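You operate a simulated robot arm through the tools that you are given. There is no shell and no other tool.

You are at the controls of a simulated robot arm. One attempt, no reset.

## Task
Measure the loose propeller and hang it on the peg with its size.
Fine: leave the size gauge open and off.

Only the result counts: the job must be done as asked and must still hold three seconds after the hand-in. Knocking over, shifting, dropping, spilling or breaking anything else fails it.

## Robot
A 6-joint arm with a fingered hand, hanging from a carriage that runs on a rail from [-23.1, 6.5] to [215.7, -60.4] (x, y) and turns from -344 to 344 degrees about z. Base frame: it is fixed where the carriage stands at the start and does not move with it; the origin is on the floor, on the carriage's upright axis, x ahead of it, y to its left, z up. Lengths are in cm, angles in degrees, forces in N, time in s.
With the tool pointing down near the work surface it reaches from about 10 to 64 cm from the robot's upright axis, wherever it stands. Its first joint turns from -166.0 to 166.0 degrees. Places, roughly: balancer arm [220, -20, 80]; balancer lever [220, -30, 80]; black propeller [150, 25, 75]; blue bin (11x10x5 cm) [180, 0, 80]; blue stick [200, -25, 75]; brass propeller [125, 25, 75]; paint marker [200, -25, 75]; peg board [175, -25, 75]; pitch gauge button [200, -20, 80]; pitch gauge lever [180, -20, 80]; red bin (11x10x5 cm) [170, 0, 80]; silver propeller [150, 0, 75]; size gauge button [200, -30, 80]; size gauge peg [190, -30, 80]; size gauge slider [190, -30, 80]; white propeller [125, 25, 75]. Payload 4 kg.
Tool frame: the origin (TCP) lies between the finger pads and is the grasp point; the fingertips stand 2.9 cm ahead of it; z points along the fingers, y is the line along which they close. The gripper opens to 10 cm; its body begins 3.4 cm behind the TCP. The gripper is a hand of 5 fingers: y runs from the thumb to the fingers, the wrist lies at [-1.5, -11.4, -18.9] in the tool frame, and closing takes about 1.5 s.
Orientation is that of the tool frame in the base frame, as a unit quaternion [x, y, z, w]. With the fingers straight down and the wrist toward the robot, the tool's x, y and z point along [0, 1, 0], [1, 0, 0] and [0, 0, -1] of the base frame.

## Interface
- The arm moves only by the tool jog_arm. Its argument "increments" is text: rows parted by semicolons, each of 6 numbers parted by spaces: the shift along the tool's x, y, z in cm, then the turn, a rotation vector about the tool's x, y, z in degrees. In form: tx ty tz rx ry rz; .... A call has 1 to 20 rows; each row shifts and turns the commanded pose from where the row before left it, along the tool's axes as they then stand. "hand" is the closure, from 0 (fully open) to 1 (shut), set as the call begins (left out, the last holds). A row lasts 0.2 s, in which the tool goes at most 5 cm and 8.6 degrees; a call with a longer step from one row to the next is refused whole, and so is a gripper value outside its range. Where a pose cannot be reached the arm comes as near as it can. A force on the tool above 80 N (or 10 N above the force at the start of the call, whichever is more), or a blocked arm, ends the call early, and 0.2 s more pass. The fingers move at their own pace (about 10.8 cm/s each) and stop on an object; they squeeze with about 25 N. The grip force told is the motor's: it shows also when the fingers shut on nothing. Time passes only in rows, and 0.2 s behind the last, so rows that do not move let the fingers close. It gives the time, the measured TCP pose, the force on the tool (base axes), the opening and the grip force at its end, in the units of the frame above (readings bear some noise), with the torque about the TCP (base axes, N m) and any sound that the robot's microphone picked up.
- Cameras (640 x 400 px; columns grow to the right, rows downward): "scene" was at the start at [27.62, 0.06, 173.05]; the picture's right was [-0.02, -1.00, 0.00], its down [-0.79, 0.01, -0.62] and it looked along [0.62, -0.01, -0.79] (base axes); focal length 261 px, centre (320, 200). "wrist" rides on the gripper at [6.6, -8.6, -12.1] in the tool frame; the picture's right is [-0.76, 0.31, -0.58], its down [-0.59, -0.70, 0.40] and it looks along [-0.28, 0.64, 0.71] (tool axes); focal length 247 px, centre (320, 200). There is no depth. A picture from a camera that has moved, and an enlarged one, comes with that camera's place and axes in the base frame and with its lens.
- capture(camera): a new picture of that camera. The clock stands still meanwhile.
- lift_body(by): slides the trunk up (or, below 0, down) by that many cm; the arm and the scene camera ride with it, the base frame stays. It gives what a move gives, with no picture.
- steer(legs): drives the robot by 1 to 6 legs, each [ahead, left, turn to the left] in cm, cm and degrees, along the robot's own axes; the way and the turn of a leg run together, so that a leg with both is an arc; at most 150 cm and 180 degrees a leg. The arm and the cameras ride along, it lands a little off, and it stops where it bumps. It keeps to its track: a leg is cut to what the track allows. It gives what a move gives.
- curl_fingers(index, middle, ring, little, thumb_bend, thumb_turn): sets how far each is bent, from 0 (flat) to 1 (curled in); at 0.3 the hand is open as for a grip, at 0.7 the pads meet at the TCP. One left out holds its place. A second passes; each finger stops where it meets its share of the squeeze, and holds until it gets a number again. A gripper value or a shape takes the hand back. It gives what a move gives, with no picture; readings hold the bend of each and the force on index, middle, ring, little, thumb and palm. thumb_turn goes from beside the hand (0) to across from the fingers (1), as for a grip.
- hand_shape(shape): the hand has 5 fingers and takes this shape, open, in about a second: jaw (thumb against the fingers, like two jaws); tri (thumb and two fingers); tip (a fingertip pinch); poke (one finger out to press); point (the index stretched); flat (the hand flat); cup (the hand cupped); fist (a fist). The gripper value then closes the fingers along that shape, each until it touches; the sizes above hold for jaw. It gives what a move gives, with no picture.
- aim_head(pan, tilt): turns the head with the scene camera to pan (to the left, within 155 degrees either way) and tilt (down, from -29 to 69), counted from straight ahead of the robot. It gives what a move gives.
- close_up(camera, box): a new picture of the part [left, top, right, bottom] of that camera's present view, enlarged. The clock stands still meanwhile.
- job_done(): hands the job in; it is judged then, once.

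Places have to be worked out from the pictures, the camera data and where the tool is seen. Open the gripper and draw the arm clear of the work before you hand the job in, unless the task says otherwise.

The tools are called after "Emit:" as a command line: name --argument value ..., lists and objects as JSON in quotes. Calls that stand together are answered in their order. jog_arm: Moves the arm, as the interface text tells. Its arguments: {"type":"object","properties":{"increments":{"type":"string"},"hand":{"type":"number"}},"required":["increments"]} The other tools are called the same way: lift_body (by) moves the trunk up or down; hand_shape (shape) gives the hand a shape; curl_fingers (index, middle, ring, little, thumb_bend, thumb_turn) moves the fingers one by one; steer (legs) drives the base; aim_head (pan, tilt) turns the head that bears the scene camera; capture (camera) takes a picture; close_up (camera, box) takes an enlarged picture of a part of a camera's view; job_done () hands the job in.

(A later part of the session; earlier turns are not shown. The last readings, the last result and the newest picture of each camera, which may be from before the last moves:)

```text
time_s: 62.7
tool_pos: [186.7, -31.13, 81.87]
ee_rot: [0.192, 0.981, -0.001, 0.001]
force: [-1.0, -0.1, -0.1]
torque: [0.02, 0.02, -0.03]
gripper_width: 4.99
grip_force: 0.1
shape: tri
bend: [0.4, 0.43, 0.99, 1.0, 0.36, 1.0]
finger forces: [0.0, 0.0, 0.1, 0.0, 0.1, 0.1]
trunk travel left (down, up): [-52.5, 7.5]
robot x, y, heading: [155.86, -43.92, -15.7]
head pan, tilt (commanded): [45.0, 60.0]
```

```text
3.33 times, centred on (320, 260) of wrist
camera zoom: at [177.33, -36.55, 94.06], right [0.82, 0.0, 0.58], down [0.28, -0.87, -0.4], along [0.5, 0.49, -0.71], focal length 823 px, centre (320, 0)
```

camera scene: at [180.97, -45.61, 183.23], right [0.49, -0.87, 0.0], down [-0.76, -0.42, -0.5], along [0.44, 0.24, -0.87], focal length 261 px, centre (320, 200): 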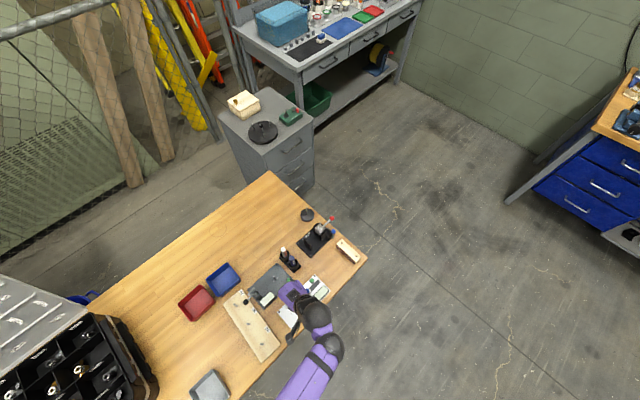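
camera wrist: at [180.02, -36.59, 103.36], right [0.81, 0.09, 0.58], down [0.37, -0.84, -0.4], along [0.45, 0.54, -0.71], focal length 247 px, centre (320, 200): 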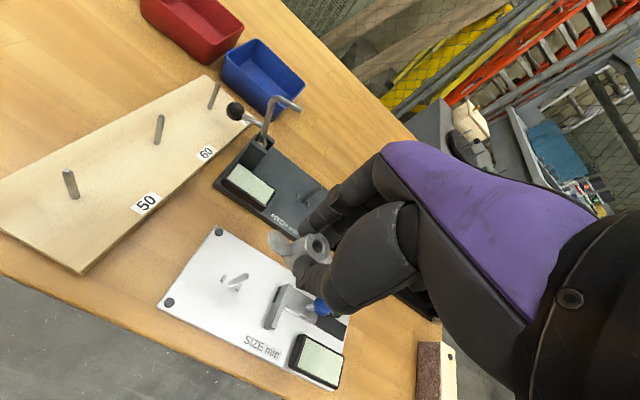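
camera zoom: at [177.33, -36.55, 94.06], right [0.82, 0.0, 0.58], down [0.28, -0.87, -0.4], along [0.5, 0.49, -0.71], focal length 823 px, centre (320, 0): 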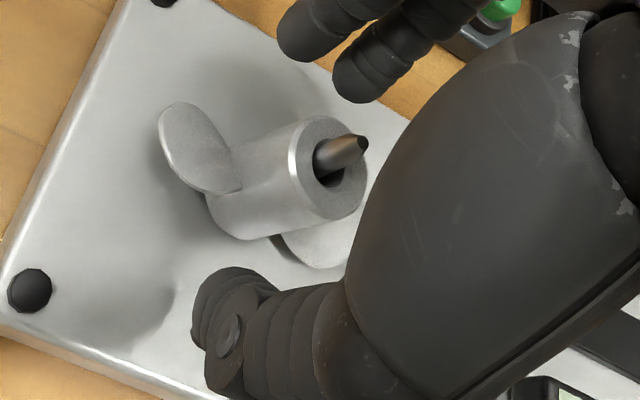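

The propeller stays on the peg. I raise the trunk straight up to clear it and look.

Emit:
lift_body --by 7.3

Emit:
close_up --camera "wrist" --box '[200, 200, 400, 325]'

Emit:
capture --camera "wrist"

```text
time_s: 63.8
tool_pos: [186.72, -31.13, 89.19]
ee_rot: [0.192, 0.981, -0.001, 0.001]
force: [0.4, 0.7, 0.2]
torque: [-0.03, 0.03, 0.01]
gripper_width: 4.98
grip_force: 0.0
shape: tri
bend: [0.4, 0.43, 0.99, 0.99, 0.36, 1.0]
finger forces: [0.0, 0.0, 0.0, 0.0, 0.0, 0.1]
trunk travel left (down, up): [-59.8, 0.2]
robot x, y, heading: [156.09, -43.56, -15.8]
head pan, tilt (commanded): [45.0, 60.0]
```

```text
3.20 times, centred on (300, 262) of wrist
camera zoom: at [177.32, -36.55, 101.36], right [0.82, 0.0, 0.58], down [0.28, -0.87, -0.4], along [0.5, 0.49, -0.71], focal length 790 px, centre (384, 0)
```

zoom: 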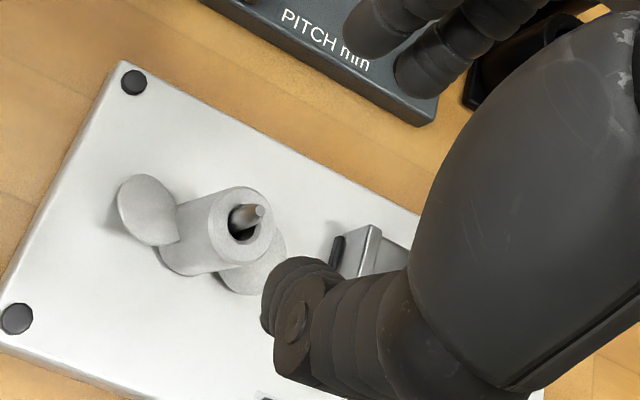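

```text
taken
camera wrist: at [177.32, -36.55, 101.36], right [0.82, 0.0, 0.58], down [0.28, -0.87, -0.4], along [0.5, 0.49, -0.71], focal length 247 px, centre (320, 200)
```

wrist: 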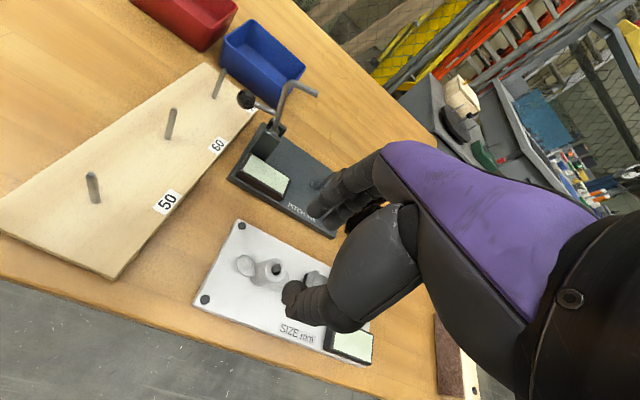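

The propeller looks to sit well on the gauge. Next is the slider knob at about (195.4, -32.4), so I drive 8 cm forward with the hand high and look again.

Emit:
steer --legs '[[8, 0, 0]]'

Emit:
capture --camera "wrist"

Emit:
close_up --camera "wrist" --box '[140, 200, 340, 325]'

Emit:
close_up --camera "scene" --box '[230, 270, 320, 330]'

```text
time_s: 64.9
tool_pos: [194.27, -33.22, 89.23]
ee_rot: [0.191, 0.982, -0.001, 0.0]
force: [-0.4, 0.1, 0.0]
torque: [-0.01, 0.0, -0.01]
gripper_width: 4.98
grip_force: 0.1
shape: tri
bend: [0.4, 0.43, 0.99, 0.99, 0.36, 1.0]
finger forces: [0.0, 0.0, 0.0, 0.0, 0.0, 0.0]
trunk travel left (down, up): [-59.8, 0.2]
robot x, y, heading: [163.48, -45.66, -15.8]
head pan, tilt (commanded): [45.0, 60.0]
```

```text
taken
camera wrist: at [184.95, -38.66, 101.36], right [0.82, 0.0, 0.58], down [0.28, -0.87, -0.4], along [0.5, 0.49, -0.71], focal length 247 px, centre (320, 200)
```

wrist: 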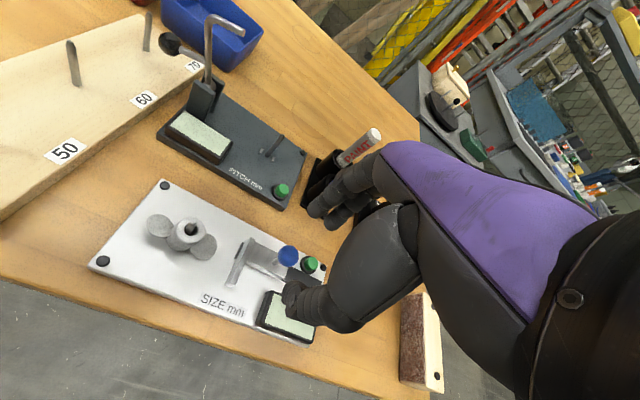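

```text
3.20 times, centred on (240, 262) of wrist
camera zoom: at [184.95, -38.66, 101.36], right [0.82, 0.0, 0.58], down [0.28, -0.87, -0.4], along [0.5, 0.49, -0.71], focal length 790 px, centre (576, 0)
```

zoom: 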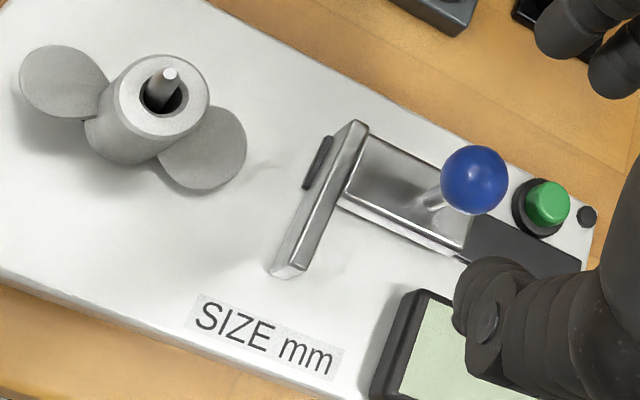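

```text
6.67 times, centred on (275, 300) of scene
camera zoom: at [188.62, -47.73, 187.03], right [0.49, -0.87, 0.0], down [-0.76, -0.42, -0.5], along [0.44, 0.24, -0.87], focal length 1740 px, centre (620, -467)
```

zoom: 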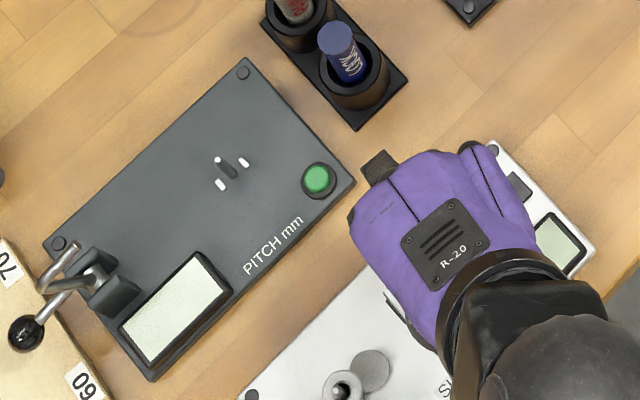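

The blades lie at -15.6° and the hub top is at about 80.4, so the propeller is fully seated on the plate in line with the gauge. The knob is at (195.55, -32.0, 81.15) and the button at about (199.9, -31.35, 78.6). I take the poke shape to press the button first.

Emit:
hand_shape --shape "poke"

Emit:
capture --camera "wrist"

Emit:
close_up --camera "wrist" --box '[200, 150, 440, 350]'

```text
time_s: 65.8
tool_pos: [194.16, -33.06, 89.24]
ee_rot: [0.19, 0.982, -0.001, 0.0]
force: [-0.6, 0.0, 1.0]
torque: [-0.01, -0.01, 0.0]
gripper_width: 0.0
grip_force: 0.1
shape: poke
bend: [0.7, 0.7, 0.99, 0.99, 1.0, 1.0]
finger forces: [0.1, 0.1, 0.0, 0.1, 0.0, 0.0]
trunk travel left (down, up): [-59.8, 0.2]
robot x, y, heading: [163.4, -46.21, -15.9]
head pan, tilt (commanded): [45.0, 60.0]
```

```text
taken
camera wrist: at [184.96, -38.66, 101.36], right [0.82, 0.0, 0.58], down [0.28, -0.87, -0.4], along [0.5, 0.49, -0.71], focal length 247 px, centre (320, 200)
```

wrist: 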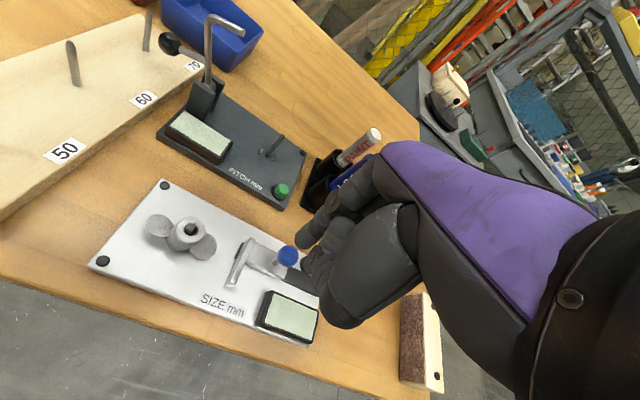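

```text
2.00 times, centred on (320, 250) of wrist
camera zoom: at [184.96, -38.66, 101.36], right [0.82, 0.0, 0.58], down [0.28, -0.87, -0.4], along [0.5, 0.49, -0.71], focal length 494 px, centre (320, 100)
```

zoom: 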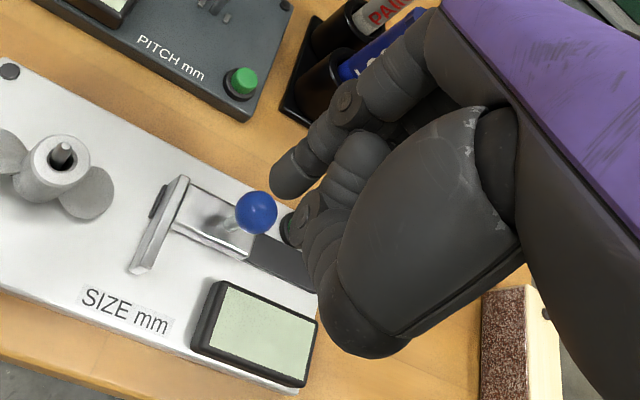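

In the poke shape the index points down with its tip near tool (0.9, 0.1, 2.4), and the middle finger seems half out too. I curl the middle fully and keep the index out, and look.

Emit:
curl_fingers --index 0.55 --middle 1.0 --ring 1.0 --little 1.0

Emit:
close_up --camera "wrist" --box '[220, 180, 380, 300]'

```text
time_s: 66.8
tool_pos: [194.29, -33.21, 89.22]
ee_rot: [0.19, 0.982, -0.001, 0.0]
force: [-0.7, 0.3, 0.1]
torque: [0.0, -0.01, 0.0]
gripper_width: 3.74
grip_force: 0.0
shape: fingers
bend: [0.55, 1.0, 0.99, 1.0, 1.0, 1.0]
finger forces: [0.0, 0.0, 0.0, 0.1, 0.0, 0.0]
trunk travel left (down, up): [-59.8, 0.2]
robot x, y, heading: [163.76, -45.9, -15.5]
head pan, tilt (commanded): [45.0, 60.0]
```

```text
3.33 times, centred on (300, 240) of wrist
camera zoom: at [184.96, -38.66, 101.36], right [0.82, 0.0, 0.58], down [0.28, -0.87, -0.4], along [0.5, 0.49, -0.71], focal length 823 px, centre (387, 67)
```

zoom: 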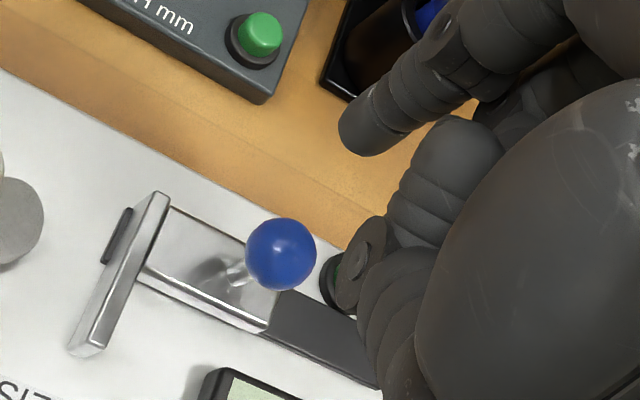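

The index tip is at about tool (0.93, 1.95, 2.4), the lowest part of the hand. I drive 5.5 cm forward to bring it near the button and check the view.

Emit:
steer --legs '[[5.5, 0, 0]]'

Emit:
close_up --camera "wrist" --box '[200, 150, 440, 350]'

```text
time_s: 67.7
tool_pos: [199.48, -34.63, 89.21]
ee_rot: [0.19, 0.982, -0.001, 0.001]
force: [-0.2, 0.4, -0.7]
torque: [0.02, -0.03, 0.03]
gripper_width: 3.74
grip_force: 0.0
shape: fingers
bend: [0.55, 1.0, 0.99, 1.0, 1.0, 1.0]
finger forces: [0.1, 0.0, 0.0, 0.0, 0.0, 0.1]
trunk travel left (down, up): [-59.8, 0.2]
robot x, y, heading: [168.48, -46.91, -15.8]
head pan, tilt (commanded): [45.0, 60.0]
```

```text
2.00 times, centred on (320, 250) of wrist
camera zoom: at [190.31, -40.16, 101.36], right [0.82, 0.0, 0.58], down [0.28, -0.87, -0.4], along [0.5, 0.49, -0.71], focal length 494 px, centre (320, 100)
```

zoom: 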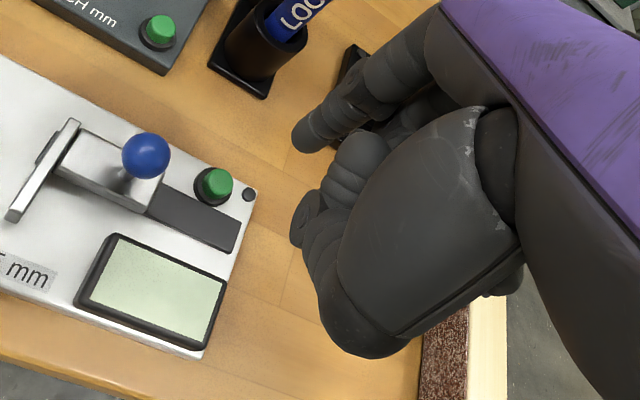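

The button's top is at (199.9, -31.34, 78.4). I move the index over it and lower the trunk 6.9 cm, leaving the tip about 1.4 cm above.

Emit:
jog_arm --increments "0.05 0.6 0 0 0 0; 0 0.6 0 0 0 0; 0 0 0 0 0 0"

Emit:
lift_body --by -6.9

Emit:
close_up --camera "wrist" --box '[200, 150, 440, 350]'

```text
time_s: 68.5
tool_pos: [200.04, -33.54, 89.18]
ee_rot: [0.19, 0.982, 0.0, 0.0]
force: [-0.5, -0.7, -0.8]
torque: [-0.03, 0.03, -0.03]
gripper_width: 3.75
grip_force: 0.0
shape: fingers
bend: [0.55, 1.0, 0.99, 1.0, 1.0, 1.0]
finger forces: [0.0, 0.1, 0.0, 0.0, 0.0, 0.0]
trunk travel left (down, up): [-59.8, 0.2]
robot x, y, heading: [168.99, -47.22, -15.6]
head pan, tilt (commanded): [45.0, 60.0]
```

```text
time_s: 69.6
tool_pos: [200.03, -33.59, 82.29]
ee_rot: [0.191, 0.982, -0.001, -0.001]
force: [1.1, -0.2, -0.2]
torque: [0.01, -0.01, 0.0]
gripper_width: 3.76
grip_force: 0.1
shape: fingers
bend: [0.55, 1.0, 0.99, 1.0, 1.0, 1.0]
finger forces: [0.0, 0.0, 0.0, 0.0, 0.0, 0.0]
trunk travel left (down, up): [-52.9, 7.1]
robot x, y, heading: [169.04, -47.33, -15.9]
head pan, tilt (commanded): [45.0, 60.0]
```

```text
2.00 times, centred on (320, 250) of wrist
camera zoom: at [190.76, -39.04, 94.44], right [0.82, 0.0, 0.58], down [0.28, -0.87, -0.4], along [0.5, 0.49, -0.71], focal length 494 px, centre (320, 100)
```

zoom: 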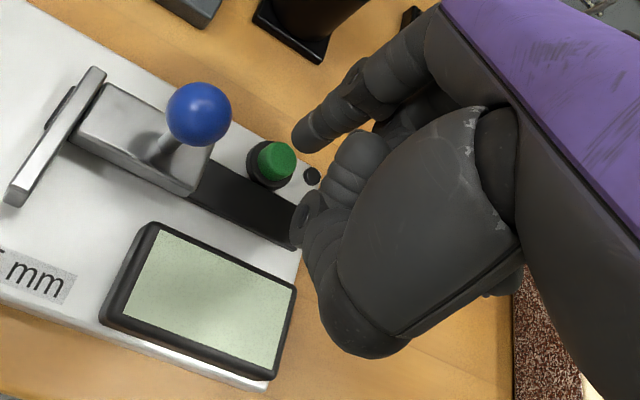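

The button lies at tool (0.93, 1.89), right under the index tip. I lower gently toward it.

Emit:
jog_arm --increments "0 0 0.3 0 0 0; 0 0 0.3 0 0 0; 0 0 0.3 0 0 0; 0 0 0.2 0 0 0; 0 0 0 0 0 0"

Emit:
close_up --camera "wrist" --box '[200, 150, 440, 350]'

```text
time_s: 70.8
tool_pos: [200.01, -33.53, 81.18]
ee_rot: [0.192, 0.981, -0.001, 0.001]
force: [0.8, -0.7, 0.4]
torque: [-0.01, 0.02, 0.0]
gripper_width: 3.74
grip_force: 0.2
shape: fingers
bend: [0.55, 1.0, 0.99, 1.0, 1.0, 1.0]
finger forces: [0.7, 0.1, 0.1, 0.0, 0.1, 0.0]
trunk travel left (down, up): [-52.9, 7.1]
robot x, y, heading: [168.22, -47.47, -15.7]
head pan, tilt (commanded): [45.0, 60.0]
```

```text
2.00 times, centred on (320, 250) of wrist
camera zoom: at [190.75, -39.03, 93.32], right [0.82, 0.0, 0.58], down [0.28, -0.87, -0.4], along [0.5, 0.49, -0.71], focal length 494 px, centre (320, 100)
```

zoom: 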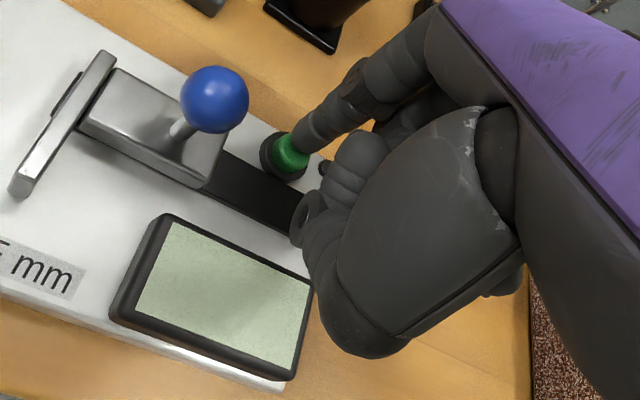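

The index touches the button (0.7 N). I press a little deeper.

Emit:
jog_arm --increments "0 0 0.1 0 0 0; 0 0 0.1 0 0 0; 0 0 0 0 0 0"

Emit:
close_up --camera "wrist" --box '[200, 150, 440, 350]'

```text
time_s: 71.6
tool_pos: [200.05, -33.43, 80.93]
ee_rot: [0.191, 0.982, -0.002, 0.001]
force: [0.6, 0.2, 1.3]
torque: [0.02, -0.01, 0.01]
gripper_width: 3.74
grip_force: 0.0
shape: fingers
bend: [0.55, 1.0, 0.99, 1.0, 1.0, 1.0]
finger forces: [1.5, 0.0, 0.0, 0.1, 0.0, 0.0]
trunk travel left (down, up): [-52.9, 7.1]
robot x, y, heading: [168.93, -47.19, -16.0]
head pan, tilt (commanded): [45.0, 60.0]
heard: click
```

```text
2.00 times, centred on (320, 250) of wrist
camera zoom: at [190.7, -38.98, 93.07], right [0.82, 0.0, 0.58], down [0.28, -0.87, -0.4], along [0.5, 0.49, -0.71], focal length 494 px, centre (320, 100)
```

zoom: 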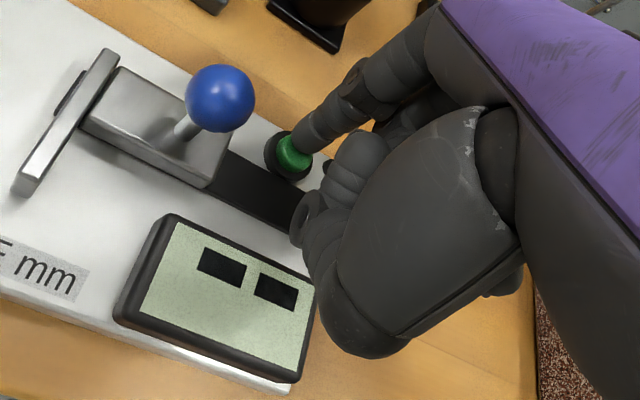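

A click was heard and the display is on. I lift the finger 1.5 cm and zoom on the display.

Emit:
jog_arm --increments "0 0 -0.4 0 0 0; 0 0 -0.5 0 0 0; 0 0 -0.6 0 0 0; 0 0 0 0 0 0"

Emit:
close_up --camera "wrist" --box '[230, 240, 330, 310]'

```text
time_s: 72.6
tool_pos: [200.07, -33.52, 82.39]
ee_rot: [0.191, 0.982, 0.0, 0.0]
force: [-0.4, 0.4, 0.3]
torque: [0.01, 0.01, 0.01]
gripper_width: 3.74
grip_force: 0.0
shape: fingers
bend: [0.55, 1.0, 0.99, 1.0, 1.0, 1.0]
finger forces: [0.1, 0.1, 0.0, 0.0, 0.1, 0.0]
trunk travel left (down, up): [-52.9, 7.1]
robot x, y, heading: [169.0, -47.42, -16.2]
head pan, tilt (commanded): [45.0, 60.0]
```

```text
5.71 times, centred on (280, 275) of wrist
camera zoom: at [190.7, -39.06, 94.56], right [0.82, 0.0, 0.58], down [0.28, -0.87, -0.4], along [0.5, 0.49, -0.71], focal length 1411 px, centre (549, -229)
```

zoom: 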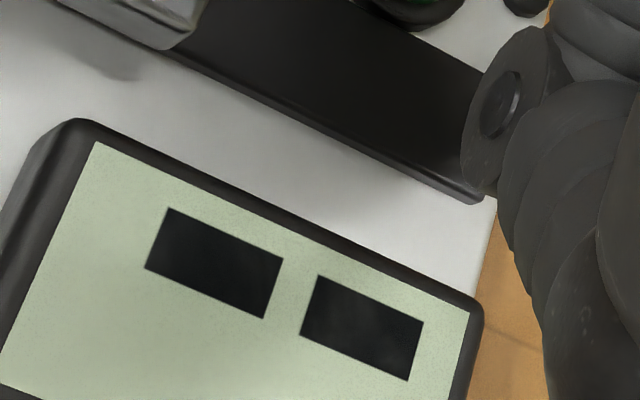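

The display shows two dashes, so it is on with no reading yet. I raise the hand, go back over the knob and take the three-finger shape.

Emit:
lift_body --by 6.9

Emit:
steer --legs '[[-4.7, 0, 0]]'

Emit:
hand_shape --shape "tri"

Emit:
close_up --camera "wrist" --box '[200, 150, 440, 350]'

```text
time_s: 73.7
tool_pos: [199.98, -33.54, 89.29]
ee_rot: [0.19, 0.982, -0.001, 0.0]
force: [0.2, 0.8, 0.9]
torque: [0.01, 0.04, 0.01]
gripper_width: 3.74
grip_force: 0.1
shape: fingers
bend: [0.55, 1.0, 0.99, 1.0, 1.0, 1.0]
finger forces: [0.1, 0.1, 0.0, 0.0, 0.0, 0.0]
trunk travel left (down, up): [-59.8, 0.2]
robot x, y, heading: [168.82, -47.14, -15.9]
head pan, tilt (commanded): [45.0, 60.0]
```

```text
time_s: 74.6
tool_pos: [195.65, -32.5, 89.32]
ee_rot: [0.192, 0.981, -0.001, 0.0]
force: [0.5, 0.3, -0.1]
torque: [-0.02, -0.02, -0.01]
gripper_width: 3.74
grip_force: 0.0
shape: fingers
bend: [0.55, 1.0, 0.99, 1.0, 1.0, 1.0]
finger forces: [0.0, 0.0, 0.0, 0.0, 0.1, 0.1]
trunk travel left (down, up): [-59.8, 0.2]
robot x, y, heading: [164.46, -45.82, -15.8]
head pan, tilt (commanded): [45.0, 60.0]
```

```text
time_s: 75.5
tool_pos: [195.64, -32.39, 89.52]
ee_rot: [0.192, 0.981, -0.002, 0.0]
force: [-0.1, 1.4, -0.3]
torque: [-0.01, 0.02, -0.02]
gripper_width: 9.96
grip_force: 0.1
shape: tri
bend: [0.3, 0.3, 0.99, 0.99, 0.3, 0.98]
finger forces: [0.0, 0.1, 0.0, 0.1, 0.0, 0.0]
trunk travel left (down, up): [-59.8, 0.2]
robot x, y, heading: [164.1, -46.13, -15.8]
head pan, tilt (commanded): [45.0, 60.0]
```

```text
2.00 times, centred on (320, 250) of wrist
camera zoom: at [186.25, -37.83, 101.45], right [0.82, 0.0, 0.58], down [0.28, -0.87, -0.4], along [0.5, 0.49, -0.71], focal length 494 px, centre (320, 100)
```

zoom: 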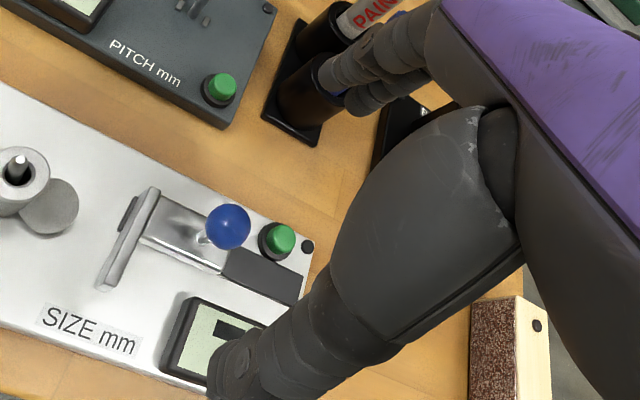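

The knob is at tool (0.2, 0.35). I centre on it, square the hand to the gauge, narrow the opening to 5 cm, and lower the trunk 6.4 cm.

Emit:
jog_arm --increments "0.12 0.25 0 0 0 -3.2; 0 0 0 0 0 -3.2; 0 0 0 0 0 0; 0 0 0 0 0 0; 0 0 0 0 0 0" --hand 0.5

Emit:
lift_body --by -6.3

Emit:
close_up --camera "wrist" --box '[200, 150, 440, 350]'

```text
time_s: 76.7
tool_pos: [195.5, -32.19, 89.43]
ee_rot: [0.136, 0.991, 0.0, 0.0]
force: [0.3, 0.2, -0.5]
torque: [0.02, -0.02, 0.03]
gripper_width: 5.05
grip_force: 0.0
shape: tri
bend: [0.4, 0.42, 0.99, 0.99, 0.35, 1.0]
finger forces: [0.0, 0.0, 0.1, 0.1, 0.0, 0.0]
trunk travel left (down, up): [-59.8, 0.2]
robot x, y, heading: [164.51, -46.16, -15.6]
head pan, tilt (commanded): [45.0, 60.0]
```

```text
time_s: 77.7
tool_pos: [195.44, -32.03, 83.02]
ee_rot: [0.136, 0.991, 0.0, 0.0]
force: [0.0, 0.0, 0.2]
torque: [-0.01, 0.0, 0.01]
gripper_width: 5.05
grip_force: 0.0
shape: tri
bend: [0.4, 0.42, 0.99, 0.99, 0.35, 1.0]
finger forces: [0.1, 0.0, 0.0, 0.0, 0.0, 0.0]
trunk travel left (down, up): [-53.5, 6.5]
robot x, y, heading: [164.15, -46.24, -16.0]
head pan, tilt (commanded): [45.0, 60.0]
```

```text
2.00 times, centred on (320, 250) of wrist
camera zoom: at [186.83, -38.57, 95.16], right [0.81, 0.09, 0.58], down [0.38, -0.84, -0.4], along [0.45, 0.54, -0.71], focal length 494 px, centre (320, 100)
```

zoom: 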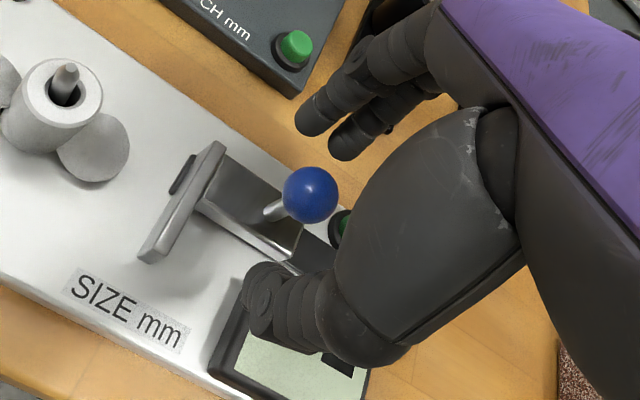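

The knob is centred at tool (-0.06, 0.19). I close on it.

Emit:
jog_arm --increments "-0.08 0.05 0 0 0 0; 0 0 0 0 0 0; 0 0 0 0 0 0; 0 0 0 0 0 0; 0 0 0 0 0 0; 0 0 0 0 0 0" --hand 0.9

Emit:
close_up --camera "wrist" --box '[200, 150, 440, 350]'

```text
time_s: 79.1
tool_pos: [195.43, -32.08, 83.04]
ee_rot: [0.136, 0.991, 0.0, 0.0]
force: [-0.4, -0.6, 1.2]
torque: [-0.01, 0.0, -0.04]
gripper_width: 1.09
grip_force: 0.0
shape: tri
bend: [0.65, 0.63, 0.99, 0.99, 0.61, 1.0]
finger forces: [0.7, 0.3, 0.0, 0.0, 1.7, 0.0]
trunk travel left (down, up): [-53.5, 6.5]
robot x, y, heading: [164.51, -46.01, -15.9]
head pan, tilt (commanded): [45.0, 60.0]
```

```text
2.00 times, centred on (320, 250) of wrist
camera zoom: at [186.9, -38.59, 95.16], right [0.81, 0.09, 0.58], down [0.38, -0.84, -0.4], along [0.45, 0.54, -0.71], focal length 494 px, centre (320, 100)
```

zoom: 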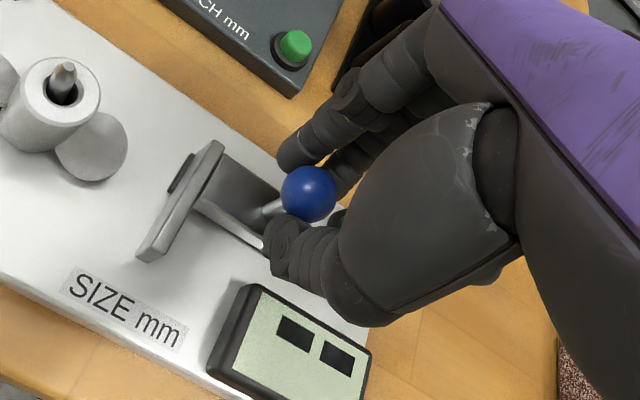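

The fingers hold the knob lightly and the display is in view. I slide it 1 cm toward the peg and check.

Emit:
jog_arm --increments "0.25 0 0 0 0 0; 0.25 0 0 0 0 0; 0.25 0 0 0 0 0; 0.25 0 0 0 0 0; 0 0 0 0 0 0"

Emit:
close_up --camera "wrist" --box '[200, 150, 440, 350]'

```text
time_s: 80.3
tool_pos: [194.38, -31.78, 82.99]
ee_rot: [0.136, 0.991, -0.001, -0.001]
force: [-1.9, -0.5, 0.6]
torque: [-0.02, 0.01, -0.01]
gripper_width: 1.06
grip_force: 0.0
shape: tri
bend: [0.65, 0.63, 0.99, 0.99, 0.62, 1.0]
finger forces: [1.2, 0.0, 0.1, 0.0, 1.3, 0.0]
trunk travel left (down, up): [-53.5, 6.5]
robot x, y, heading: [163.89, -46.08, -15.9]
head pan, tilt (commanded): [45.0, 60.0]
```

```text
2.00 times, centred on (320, 250) of wrist
camera zoom: at [185.82, -38.3, 95.15], right [0.81, 0.09, 0.58], down [0.38, -0.84, -0.4], along [0.44, 0.54, -0.71], focal length 494 px, centre (320, 100)
```

zoom: 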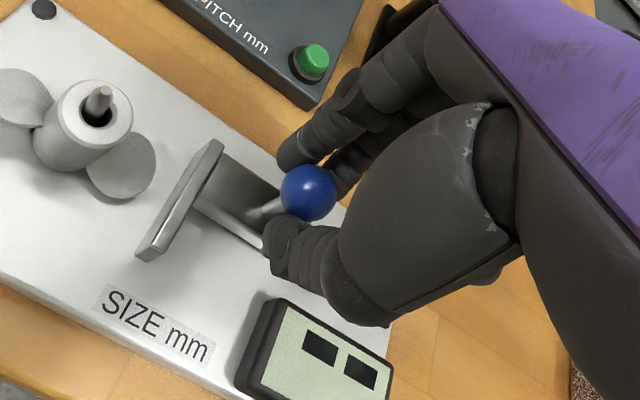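

The slider follows with about 2 N. I continue in small steps toward the blade tip.

Emit:
jog_arm --increments "0.2 0 0 0 0 0; 0.2 0 0 0 0 0; 0.1 0 0 0 0 0; 0 0 0 0 0 0"

Emit:
close_up --camera "wrist" --box '[200, 150, 440, 350]'

```text
time_s: 81.3
tool_pos: [194.01, -31.73, 82.94]
ee_rot: [0.137, 0.991, -0.001, 0.0]
force: [-1.8, -0.8, 1.3]
torque: [0.01, 0.05, -0.02]
gripper_width: 1.08
grip_force: 0.0
shape: tri
bend: [0.65, 0.63, 0.99, 0.99, 0.62, 1.0]
finger forces: [1.2, 0.0, 0.0, 0.1, 0.9, 0.1]
trunk travel left (down, up): [-53.5, 6.5]
robot x, y, heading: [164.32, -46.02, -15.7]
head pan, tilt (commanded): [45.0, 60.0]
```

```text
2.00 times, centred on (320, 250) of wrist
camera zoom: at [185.36, -38.19, 95.06], right [0.81, 0.09, 0.58], down [0.38, -0.84, -0.4], along [0.45, 0.54, -0.71], focal length 494 px, centre (320, 100)
```

zoom: 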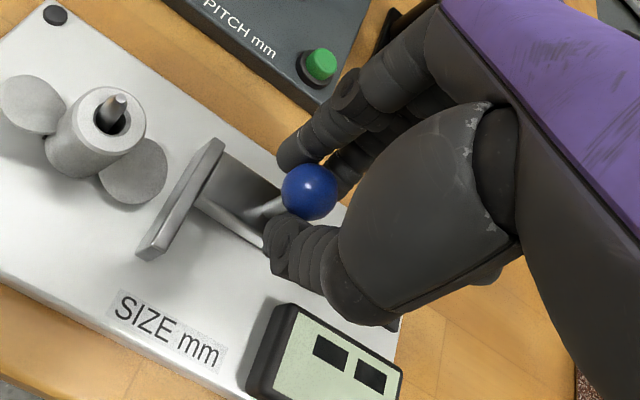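

The bar is close to the blade tip now. I zoom in there before moving further.

Emit:
close_up --camera "wrist" --box '[200, 205, 280, 285]'

Emit:
jog_arm --increments "0.15 0 0 0 0 0; 0.15 0 0 0 0 0; 0 0 0 0 0 0"

Emit:
close_up --camera "wrist" --box '[200, 150, 440, 350]'

```text
5.00 times, centred on (240, 245) of wrist
camera zoom: at [185.36, -38.19, 95.06], right [0.81, 0.09, 0.58], down [0.38, -0.84, -0.4], along [0.45, 0.54, -0.71], focal length 1235 px, centre (720, -25)
```

zoom: 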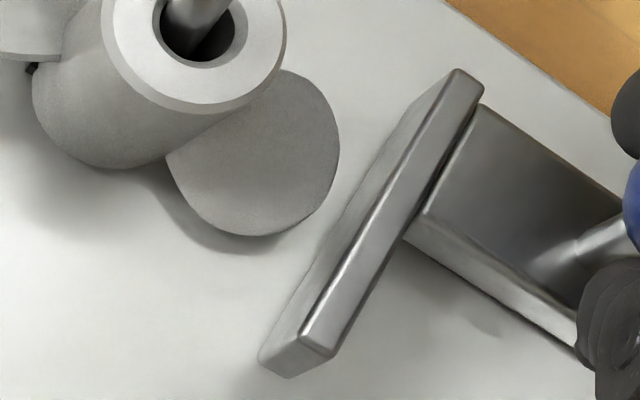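

```text
time_s: 82.1
tool_pos: [193.78, -31.59, 82.96]
ee_rot: [0.137, 0.991, -0.001, 0.0]
force: [-2.4, -1.0, -0.6]
torque: [-0.02, 0.04, -0.05]
gripper_width: 1.05
grip_force: 0.1
shape: tri
bend: [0.65, 0.63, 0.99, 0.99, 0.62, 1.0]
finger forces: [0.9, 0.0, 0.1, 0.0, 1.7, 0.0]
trunk travel left (down, up): [-53.5, 6.5]
robot x, y, heading: [164.08, -45.4, -15.7]
head pan, tilt (commanded): [45.0, 60.0]
```

```text
2.00 times, centred on (320, 250) of wrist
camera zoom: at [185.13, -38.08, 95.1], right [0.81, 0.09, 0.58], down [0.38, -0.84, -0.4], along [0.45, 0.54, -0.71], focal length 494 px, centre (320, 100)
```

zoom: 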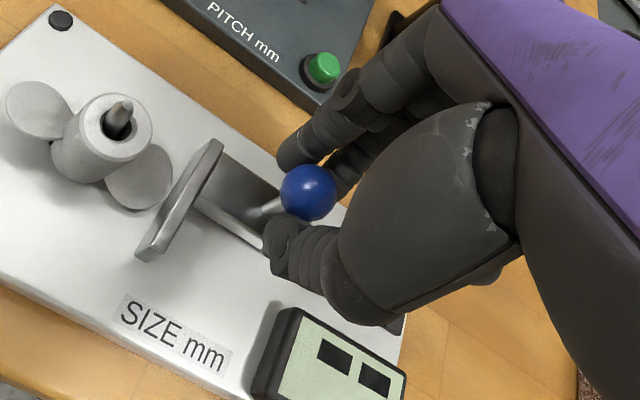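

A small gap remains between bar and blade tip. I advance a little more.

Emit:
jog_arm --increments "0.1 0 0 0 0 0; 0.1 0 0 0 0 0; 0 0 0 0 0 0"

Emit:
close_up --camera "wrist" --box '[200, 150, 440, 350]'

Emit:
close_up --camera "wrist" --box '[210, 210, 280, 260]'

```text
time_s: 82.9
tool_pos: [193.51, -31.55, 82.98]
ee_rot: [0.136, 0.991, -0.002, 0.0]
force: [-1.1, 0.2, -2.2]
torque: [0.0, 0.0, -0.01]
gripper_width: 1.03
grip_force: 0.0
shape: tri
bend: [0.65, 0.63, 0.99, 0.99, 0.62, 1.0]
finger forces: [1.1, 0.1, 0.0, 0.0, 1.6, 0.0]
trunk travel left (down, up): [-53.5, 6.5]
robot x, y, heading: [164.36, -46.23, -15.7]
head pan, tilt (commanded): [45.0, 60.0]
```

```text
2.00 times, centred on (320, 250) of wrist
camera zoom: at [184.93, -38.05, 95.18], right [0.81, 0.09, 0.58], down [0.38, -0.84, -0.4], along [0.45, 0.54, -0.71], focal length 494 px, centre (320, 100)
```

zoom: 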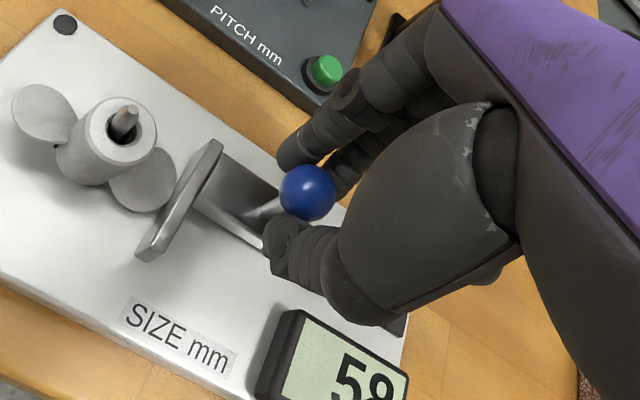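

```text
8.00 times, centred on (245, 235) of wrist
camera zoom: at [184.93, -38.05, 95.18], right [0.81, 0.09, 0.58], down [0.38, -0.84, -0.4], along [0.45, 0.54, -0.71], focal length 1976 px, centre (920, -80)
```

zoom: 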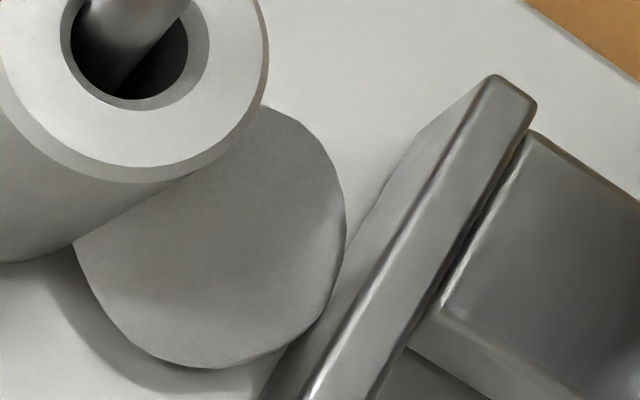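

The display now shows a number. I zoom on it.

Emit:
close_up --camera "wrist" --box '[310, 290, 430, 370]'

Emit:
capture --camera "wrist"

```text
5.00 times, centred on (370, 330) of wrist
camera zoom: at [184.93, -38.05, 95.18], right [0.81, 0.09, 0.58], down [0.38, -0.84, -0.4], along [0.45, 0.54, -0.71], focal length 1235 px, centre (70, -450)
```

zoom: 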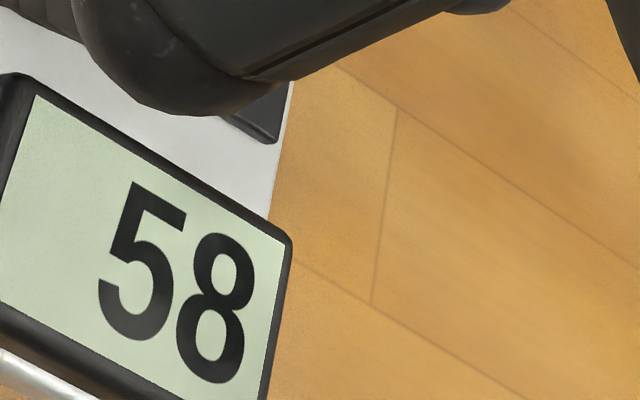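

```text
taken
camera wrist: at [184.93, -38.05, 95.18], right [0.81, 0.09, 0.58], down [0.38, -0.84, -0.4], along [0.45, 0.54, -0.71], focal length 247 px, centre (320, 200)
```

wrist: 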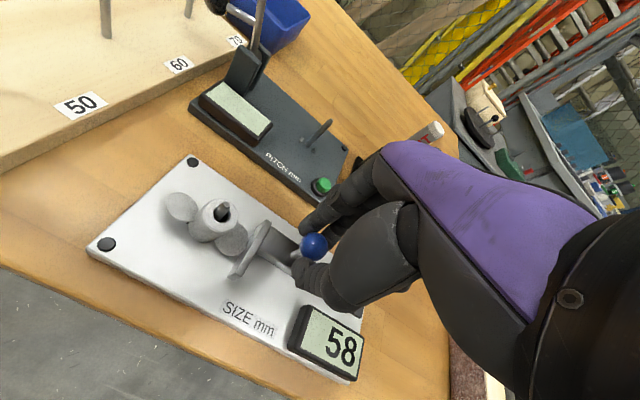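

It reads 58. I press the slider a touch more to be sure it is against the blade.

Emit:
jog_arm --increments "0.08 0 0 0 0 0; 0 0 0 0 0 0; 0 0 0 0 0 0"

Emit:
close_up --camera "wrist" --box '[200, 150, 440, 370]'

```text
time_s: 83.7
tool_pos: [193.61, -31.58, 82.92]
ee_rot: [0.137, 0.991, -0.001, 0.0]
force: [-0.3, -1.0, -0.8]
torque: [-0.03, 0.02, 0.0]
gripper_width: 1.05
grip_force: 0.1
shape: tri
bend: [0.65, 0.63, 0.99, 0.99, 0.62, 1.0]
finger forces: [0.5, 0.3, 0.1, 0.1, 1.8, 0.0]
trunk travel left (down, up): [-53.5, 6.5]
robot x, y, heading: [164.21, -45.9, -15.7]
head pan, tilt (commanded): [45.0, 60.0]
```

```text
1.82 times, centred on (320, 260) of wrist
camera zoom: at [184.87, -38.01, 95.14], right [0.81, 0.09, 0.58], down [0.38, -0.84, -0.4], along [0.45, 0.54, -0.71], focal length 449 px, centre (320, 91)
```

zoom: 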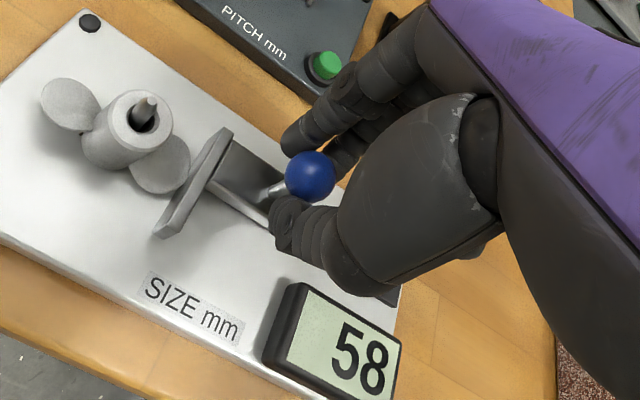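

It still reads 58. One more small push to feel whether the bar is stopped by the blade.

Emit:
jog_arm --increments "0.12 0 0 0 0 0; 0 0 0 0 0 0; 0 0 0 0 0 0"

Emit:
close_up --camera "wrist" --box '[200, 150, 440, 370]'

Emit:
close_up --camera "wrist" --box '[210, 210, 280, 260]'

```text
time_s: 84.5
tool_pos: [193.48, -31.51, 83.06]
ee_rot: [0.137, 0.991, -0.001, 0.0]
force: [0.3, -1.6, -1.2]
torque: [-0.02, -0.01, -0.01]
gripper_width: 1.02
grip_force: 0.1
shape: tri
bend: [0.65, 0.63, 0.99, 0.99, 0.62, 1.0]
finger forces: [0.3, 0.6, 0.1, 0.0, 1.8, 0.0]
trunk travel left (down, up): [-53.5, 6.5]
robot x, y, heading: [164.32, -46.14, -15.8]
head pan, tilt (commanded): [45.0, 60.0]
```

```text
1.82 times, centred on (320, 260) of wrist
camera zoom: at [184.8, -38.0, 95.16], right [0.81, 0.09, 0.58], down [0.38, -0.84, -0.4], along [0.45, 0.54, -0.71], focal length 449 px, centre (320, 91)
```

zoom: 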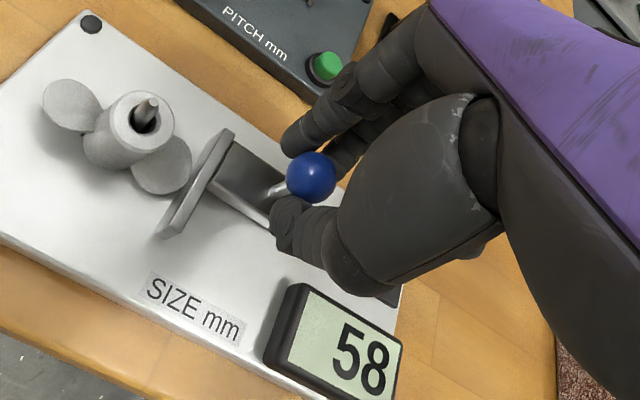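

```text
8.00 times, centred on (245, 235) of wrist
camera zoom: at [184.8, -38.0, 95.16], right [0.81, 0.09, 0.58], down [0.38, -0.84, -0.4], along [0.45, 0.54, -0.71], focal length 1976 px, centre (920, -80)
```

zoom: 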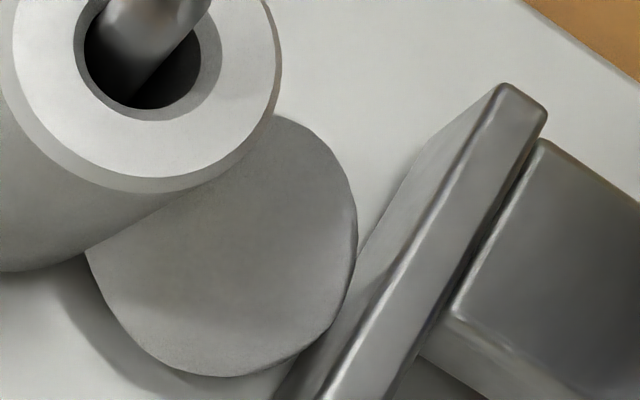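

Bar and blade stayed put while the fingers slid on the knob, so the bar is against the blade and 58 is the reading: the 60 peg is its size. Now I slide the knob back to where it stood.

Emit:
jog_arm --increments "-0.25 0 0 0 0 0; -0.25 0 0 0 0 0; -0.25 0 0 0 0 0; -0.25 0 0 0 0 0; -0.25 0 0 0 0 0; -0.25 0 0 0 0 0; -0.25 0 0 0 0 0; -0.25 0 0 0 0 0; 0 0 0 0 0 0"

Emit:
close_up --camera "wrist" --box '[200, 150, 440, 370]'

```text
time_s: 86.5
tool_pos: [195.37, -32.01, 83.21]
ee_rot: [0.137, 0.991, -0.001, 0.001]
force: [1.5, -1.4, -1.5]
torque: [-0.03, -0.01, 0.03]
gripper_width: 1.02
grip_force: 0.1
shape: tri
bend: [0.65, 0.63, 0.99, 0.99, 0.63, 1.0]
finger forces: [0.2, 0.8, 0.1, 0.1, 2.0, 0.0]
trunk travel left (down, up): [-53.5, 6.5]
robot x, y, heading: [164.62, -45.99, -16.1]
head pan, tilt (commanded): [45.0, 60.0]
```

```text
1.82 times, centred on (320, 260) of wrist
camera zoom: at [186.77, -38.52, 95.26], right [0.81, 0.09, 0.58], down [0.38, -0.84, -0.4], along [0.45, 0.54, -0.71], focal length 449 px, centre (320, 91)
```

zoom: 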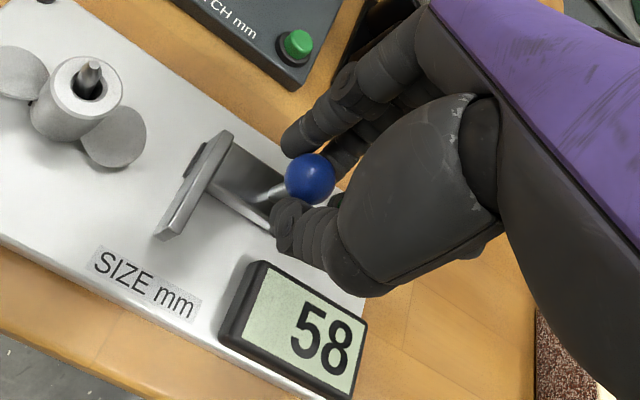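

The reading is held at 58 and the slider is nearly back. I move it the last 0.2 cm to its starting place.

Emit:
jog_arm --increments "-0.1 0 0 0 0 0; -0.1 0 0 0 0 0; 0 0 0 0 0 0"

Emit:
close_up --camera "wrist" --box '[200, 150, 440, 370]'

```text
time_s: 87.3
tool_pos: [195.48, -32.03, 82.9]
ee_rot: [0.135, 0.991, -0.001, 0.0]
force: [0.6, -1.3, 0.5]
torque: [-0.03, -0.05, 0.01]
gripper_width: 1.0
grip_force: 0.1
shape: tri
bend: [0.65, 0.63, 0.99, 0.99, 0.62, 1.0]
finger forces: [0.4, 0.3, 0.0, 0.0, 1.5, 0.0]
trunk travel left (down, up): [-53.5, 6.5]
robot x, y, heading: [164.47, -46.09, -16.0]
head pan, tilt (commanded): [45.0, 60.0]
```

```text
1.82 times, centred on (320, 260) of wrist
camera zoom: at [186.84, -38.55, 95.15], right [0.81, 0.09, 0.58], down [0.38, -0.84, -0.4], along [0.45, 0.54, -0.71], focal length 449 px, centre (320, 91)
```

zoom: 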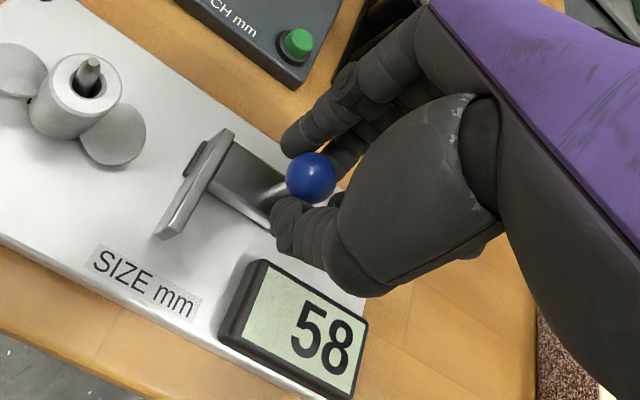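

The hand barely moved, which hints at an end stop. I try a bit more to confirm it is fully open.

Emit:
jog_arm --increments "-0.15 0 0 0 0 0; -0.15 0 0 0 0 0; 0 0 0 0 0 0; 0 0 0 0 0 0"

Emit:
close_up --camera "wrist" --box '[200, 150, 440, 370]'

```text
time_s: 88.3
tool_pos: [195.88, -32.12, 82.99]
ee_rot: [0.137, 0.991, -0.001, 0.0]
force: [-1.6, -0.3, -0.1]
torque: [0.02, 0.05, 0.0]
gripper_width: 1.05
grip_force: 0.1
shape: tri
bend: [0.65, 0.63, 0.99, 0.99, 0.62, 1.0]
finger forces: [1.3, 0.0, 0.1, 0.0, 1.2, 0.1]
trunk travel left (down, up): [-53.5, 6.5]
robot x, y, heading: [164.84, -45.66, -15.9]
head pan, tilt (commanded): [45.0, 60.0]
```

```text
1.82 times, centred on (320, 260) of wrist
camera zoom: at [187.12, -38.62, 95.07], right [0.81, 0.09, 0.58], down [0.38, -0.84, -0.4], along [0.45, 0.54, -0.71], focal length 449 px, centre (320, 91)
```

zoom: 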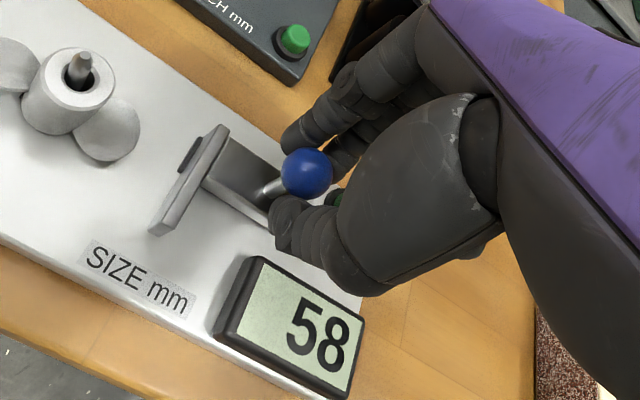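

The knob now resists: the slider is at its open stop. I release it and raise the hand.

Emit:
jog_arm --increments "0.1 0 0 0 0 0; 0 0 0 0 0 0; 0 0 0 0 0 0; 0 0 0 0 0 0; 0 0 0 0 0 0; 0 0 0 0 0 0" --hand 0.5

Emit:
lift_body --by 6.3

Emit:
hand_shape --shape "poke"

Emit:
curl_fingers --index 0.55 --middle 1.0 --ring 1.0 --little 1.0

Emit:
close_up --camera "wrist" --box '[200, 150, 440, 350]'

```text
time_s: 89.7
tool_pos: [195.73, -32.11, 82.97]
ee_rot: [0.136, 0.991, -0.001, 0.0]
force: [0.1, -0.3, -0.4]
torque: [0.03, -0.01, 0.02]
gripper_width: 4.98
grip_force: 0.0
shape: tri
bend: [0.4, 0.43, 0.99, 0.99, 0.36, 1.0]
finger forces: [0.0, 0.0, 0.0, 0.0, 0.1, 0.0]
trunk travel left (down, up): [-53.5, 6.5]
robot x, y, heading: [164.54, -45.89, -15.9]
head pan, tilt (commanded): [45.0, 60.0]
```

```text
time_s: 90.7
tool_pos: [195.78, -32.05, 89.3]
ee_rot: [0.137, 0.991, 0.0, -0.001]
force: [0.2, -1.3, 0.0]
torque: [0.01, 0.01, -0.02]
gripper_width: 5.0
grip_force: 0.0
shape: tri
bend: [0.4, 0.43, 0.99, 0.99, 0.36, 1.0]
finger forces: [0.0, 0.0, 0.0, 0.0, 0.0, 0.0]
trunk travel left (down, up): [-59.8, 0.2]
robot x, y, heading: [164.1, -45.73, -15.9]
head pan, tilt (commanded): [45.0, 60.0]
```

```text
time_s: 91.6
tool_pos: [195.72, -32.12, 89.27]
ee_rot: [0.136, 0.991, -0.001, 0.0]
force: [0.8, -0.5, 0.6]
torque: [-0.04, -0.03, 0.04]
gripper_width: 0.01
grip_force: 0.1
shape: poke
bend: [0.7, 0.7, 0.99, 0.99, 1.0, 1.0]
finger forces: [0.1, 0.0, 0.0, 0.0, 0.0, 0.0]
trunk travel left (down, up): [-59.8, 0.2]
robot x, y, heading: [164.1, -45.86, -15.7]
head pan, tilt (commanded): [45.0, 60.0]
```

```text
time_s: 92.6
tool_pos: [195.74, -31.98, 89.22]
ee_rot: [0.137, 0.991, -0.001, 0.0]
force: [0.7, 0.4, -0.7]
torque: [0.0, -0.02, -0.01]
gripper_width: 3.73
grip_force: 0.1
shape: fingers
bend: [0.55, 1.0, 0.99, 1.0, 1.0, 1.0]
finger forces: [0.1, 0.1, 0.0, 0.1, 0.0, 0.0]
trunk travel left (down, up): [-59.8, 0.2]
robot x, y, heading: [164.44, -46.16, -15.7]
head pan, tilt (commanded): [45.0, 60.0]
```

```text
2.00 times, centred on (320, 250) of wrist
camera zoom: at [187.11, -38.62, 101.41], right [0.81, 0.09, 0.58], down [0.38, -0.84, -0.4], along [0.45, 0.54, -0.71], focal length 494 px, centre (320, 100)
```

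zoom: 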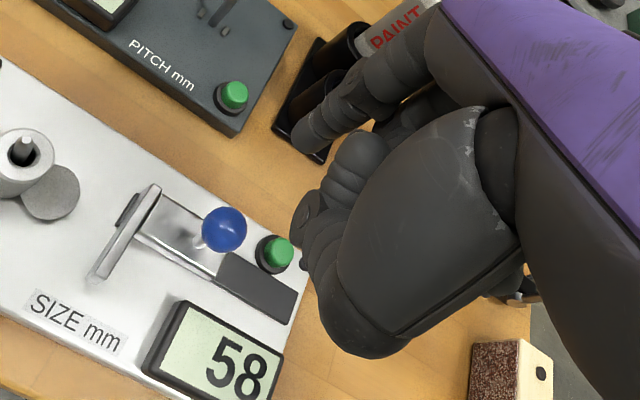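

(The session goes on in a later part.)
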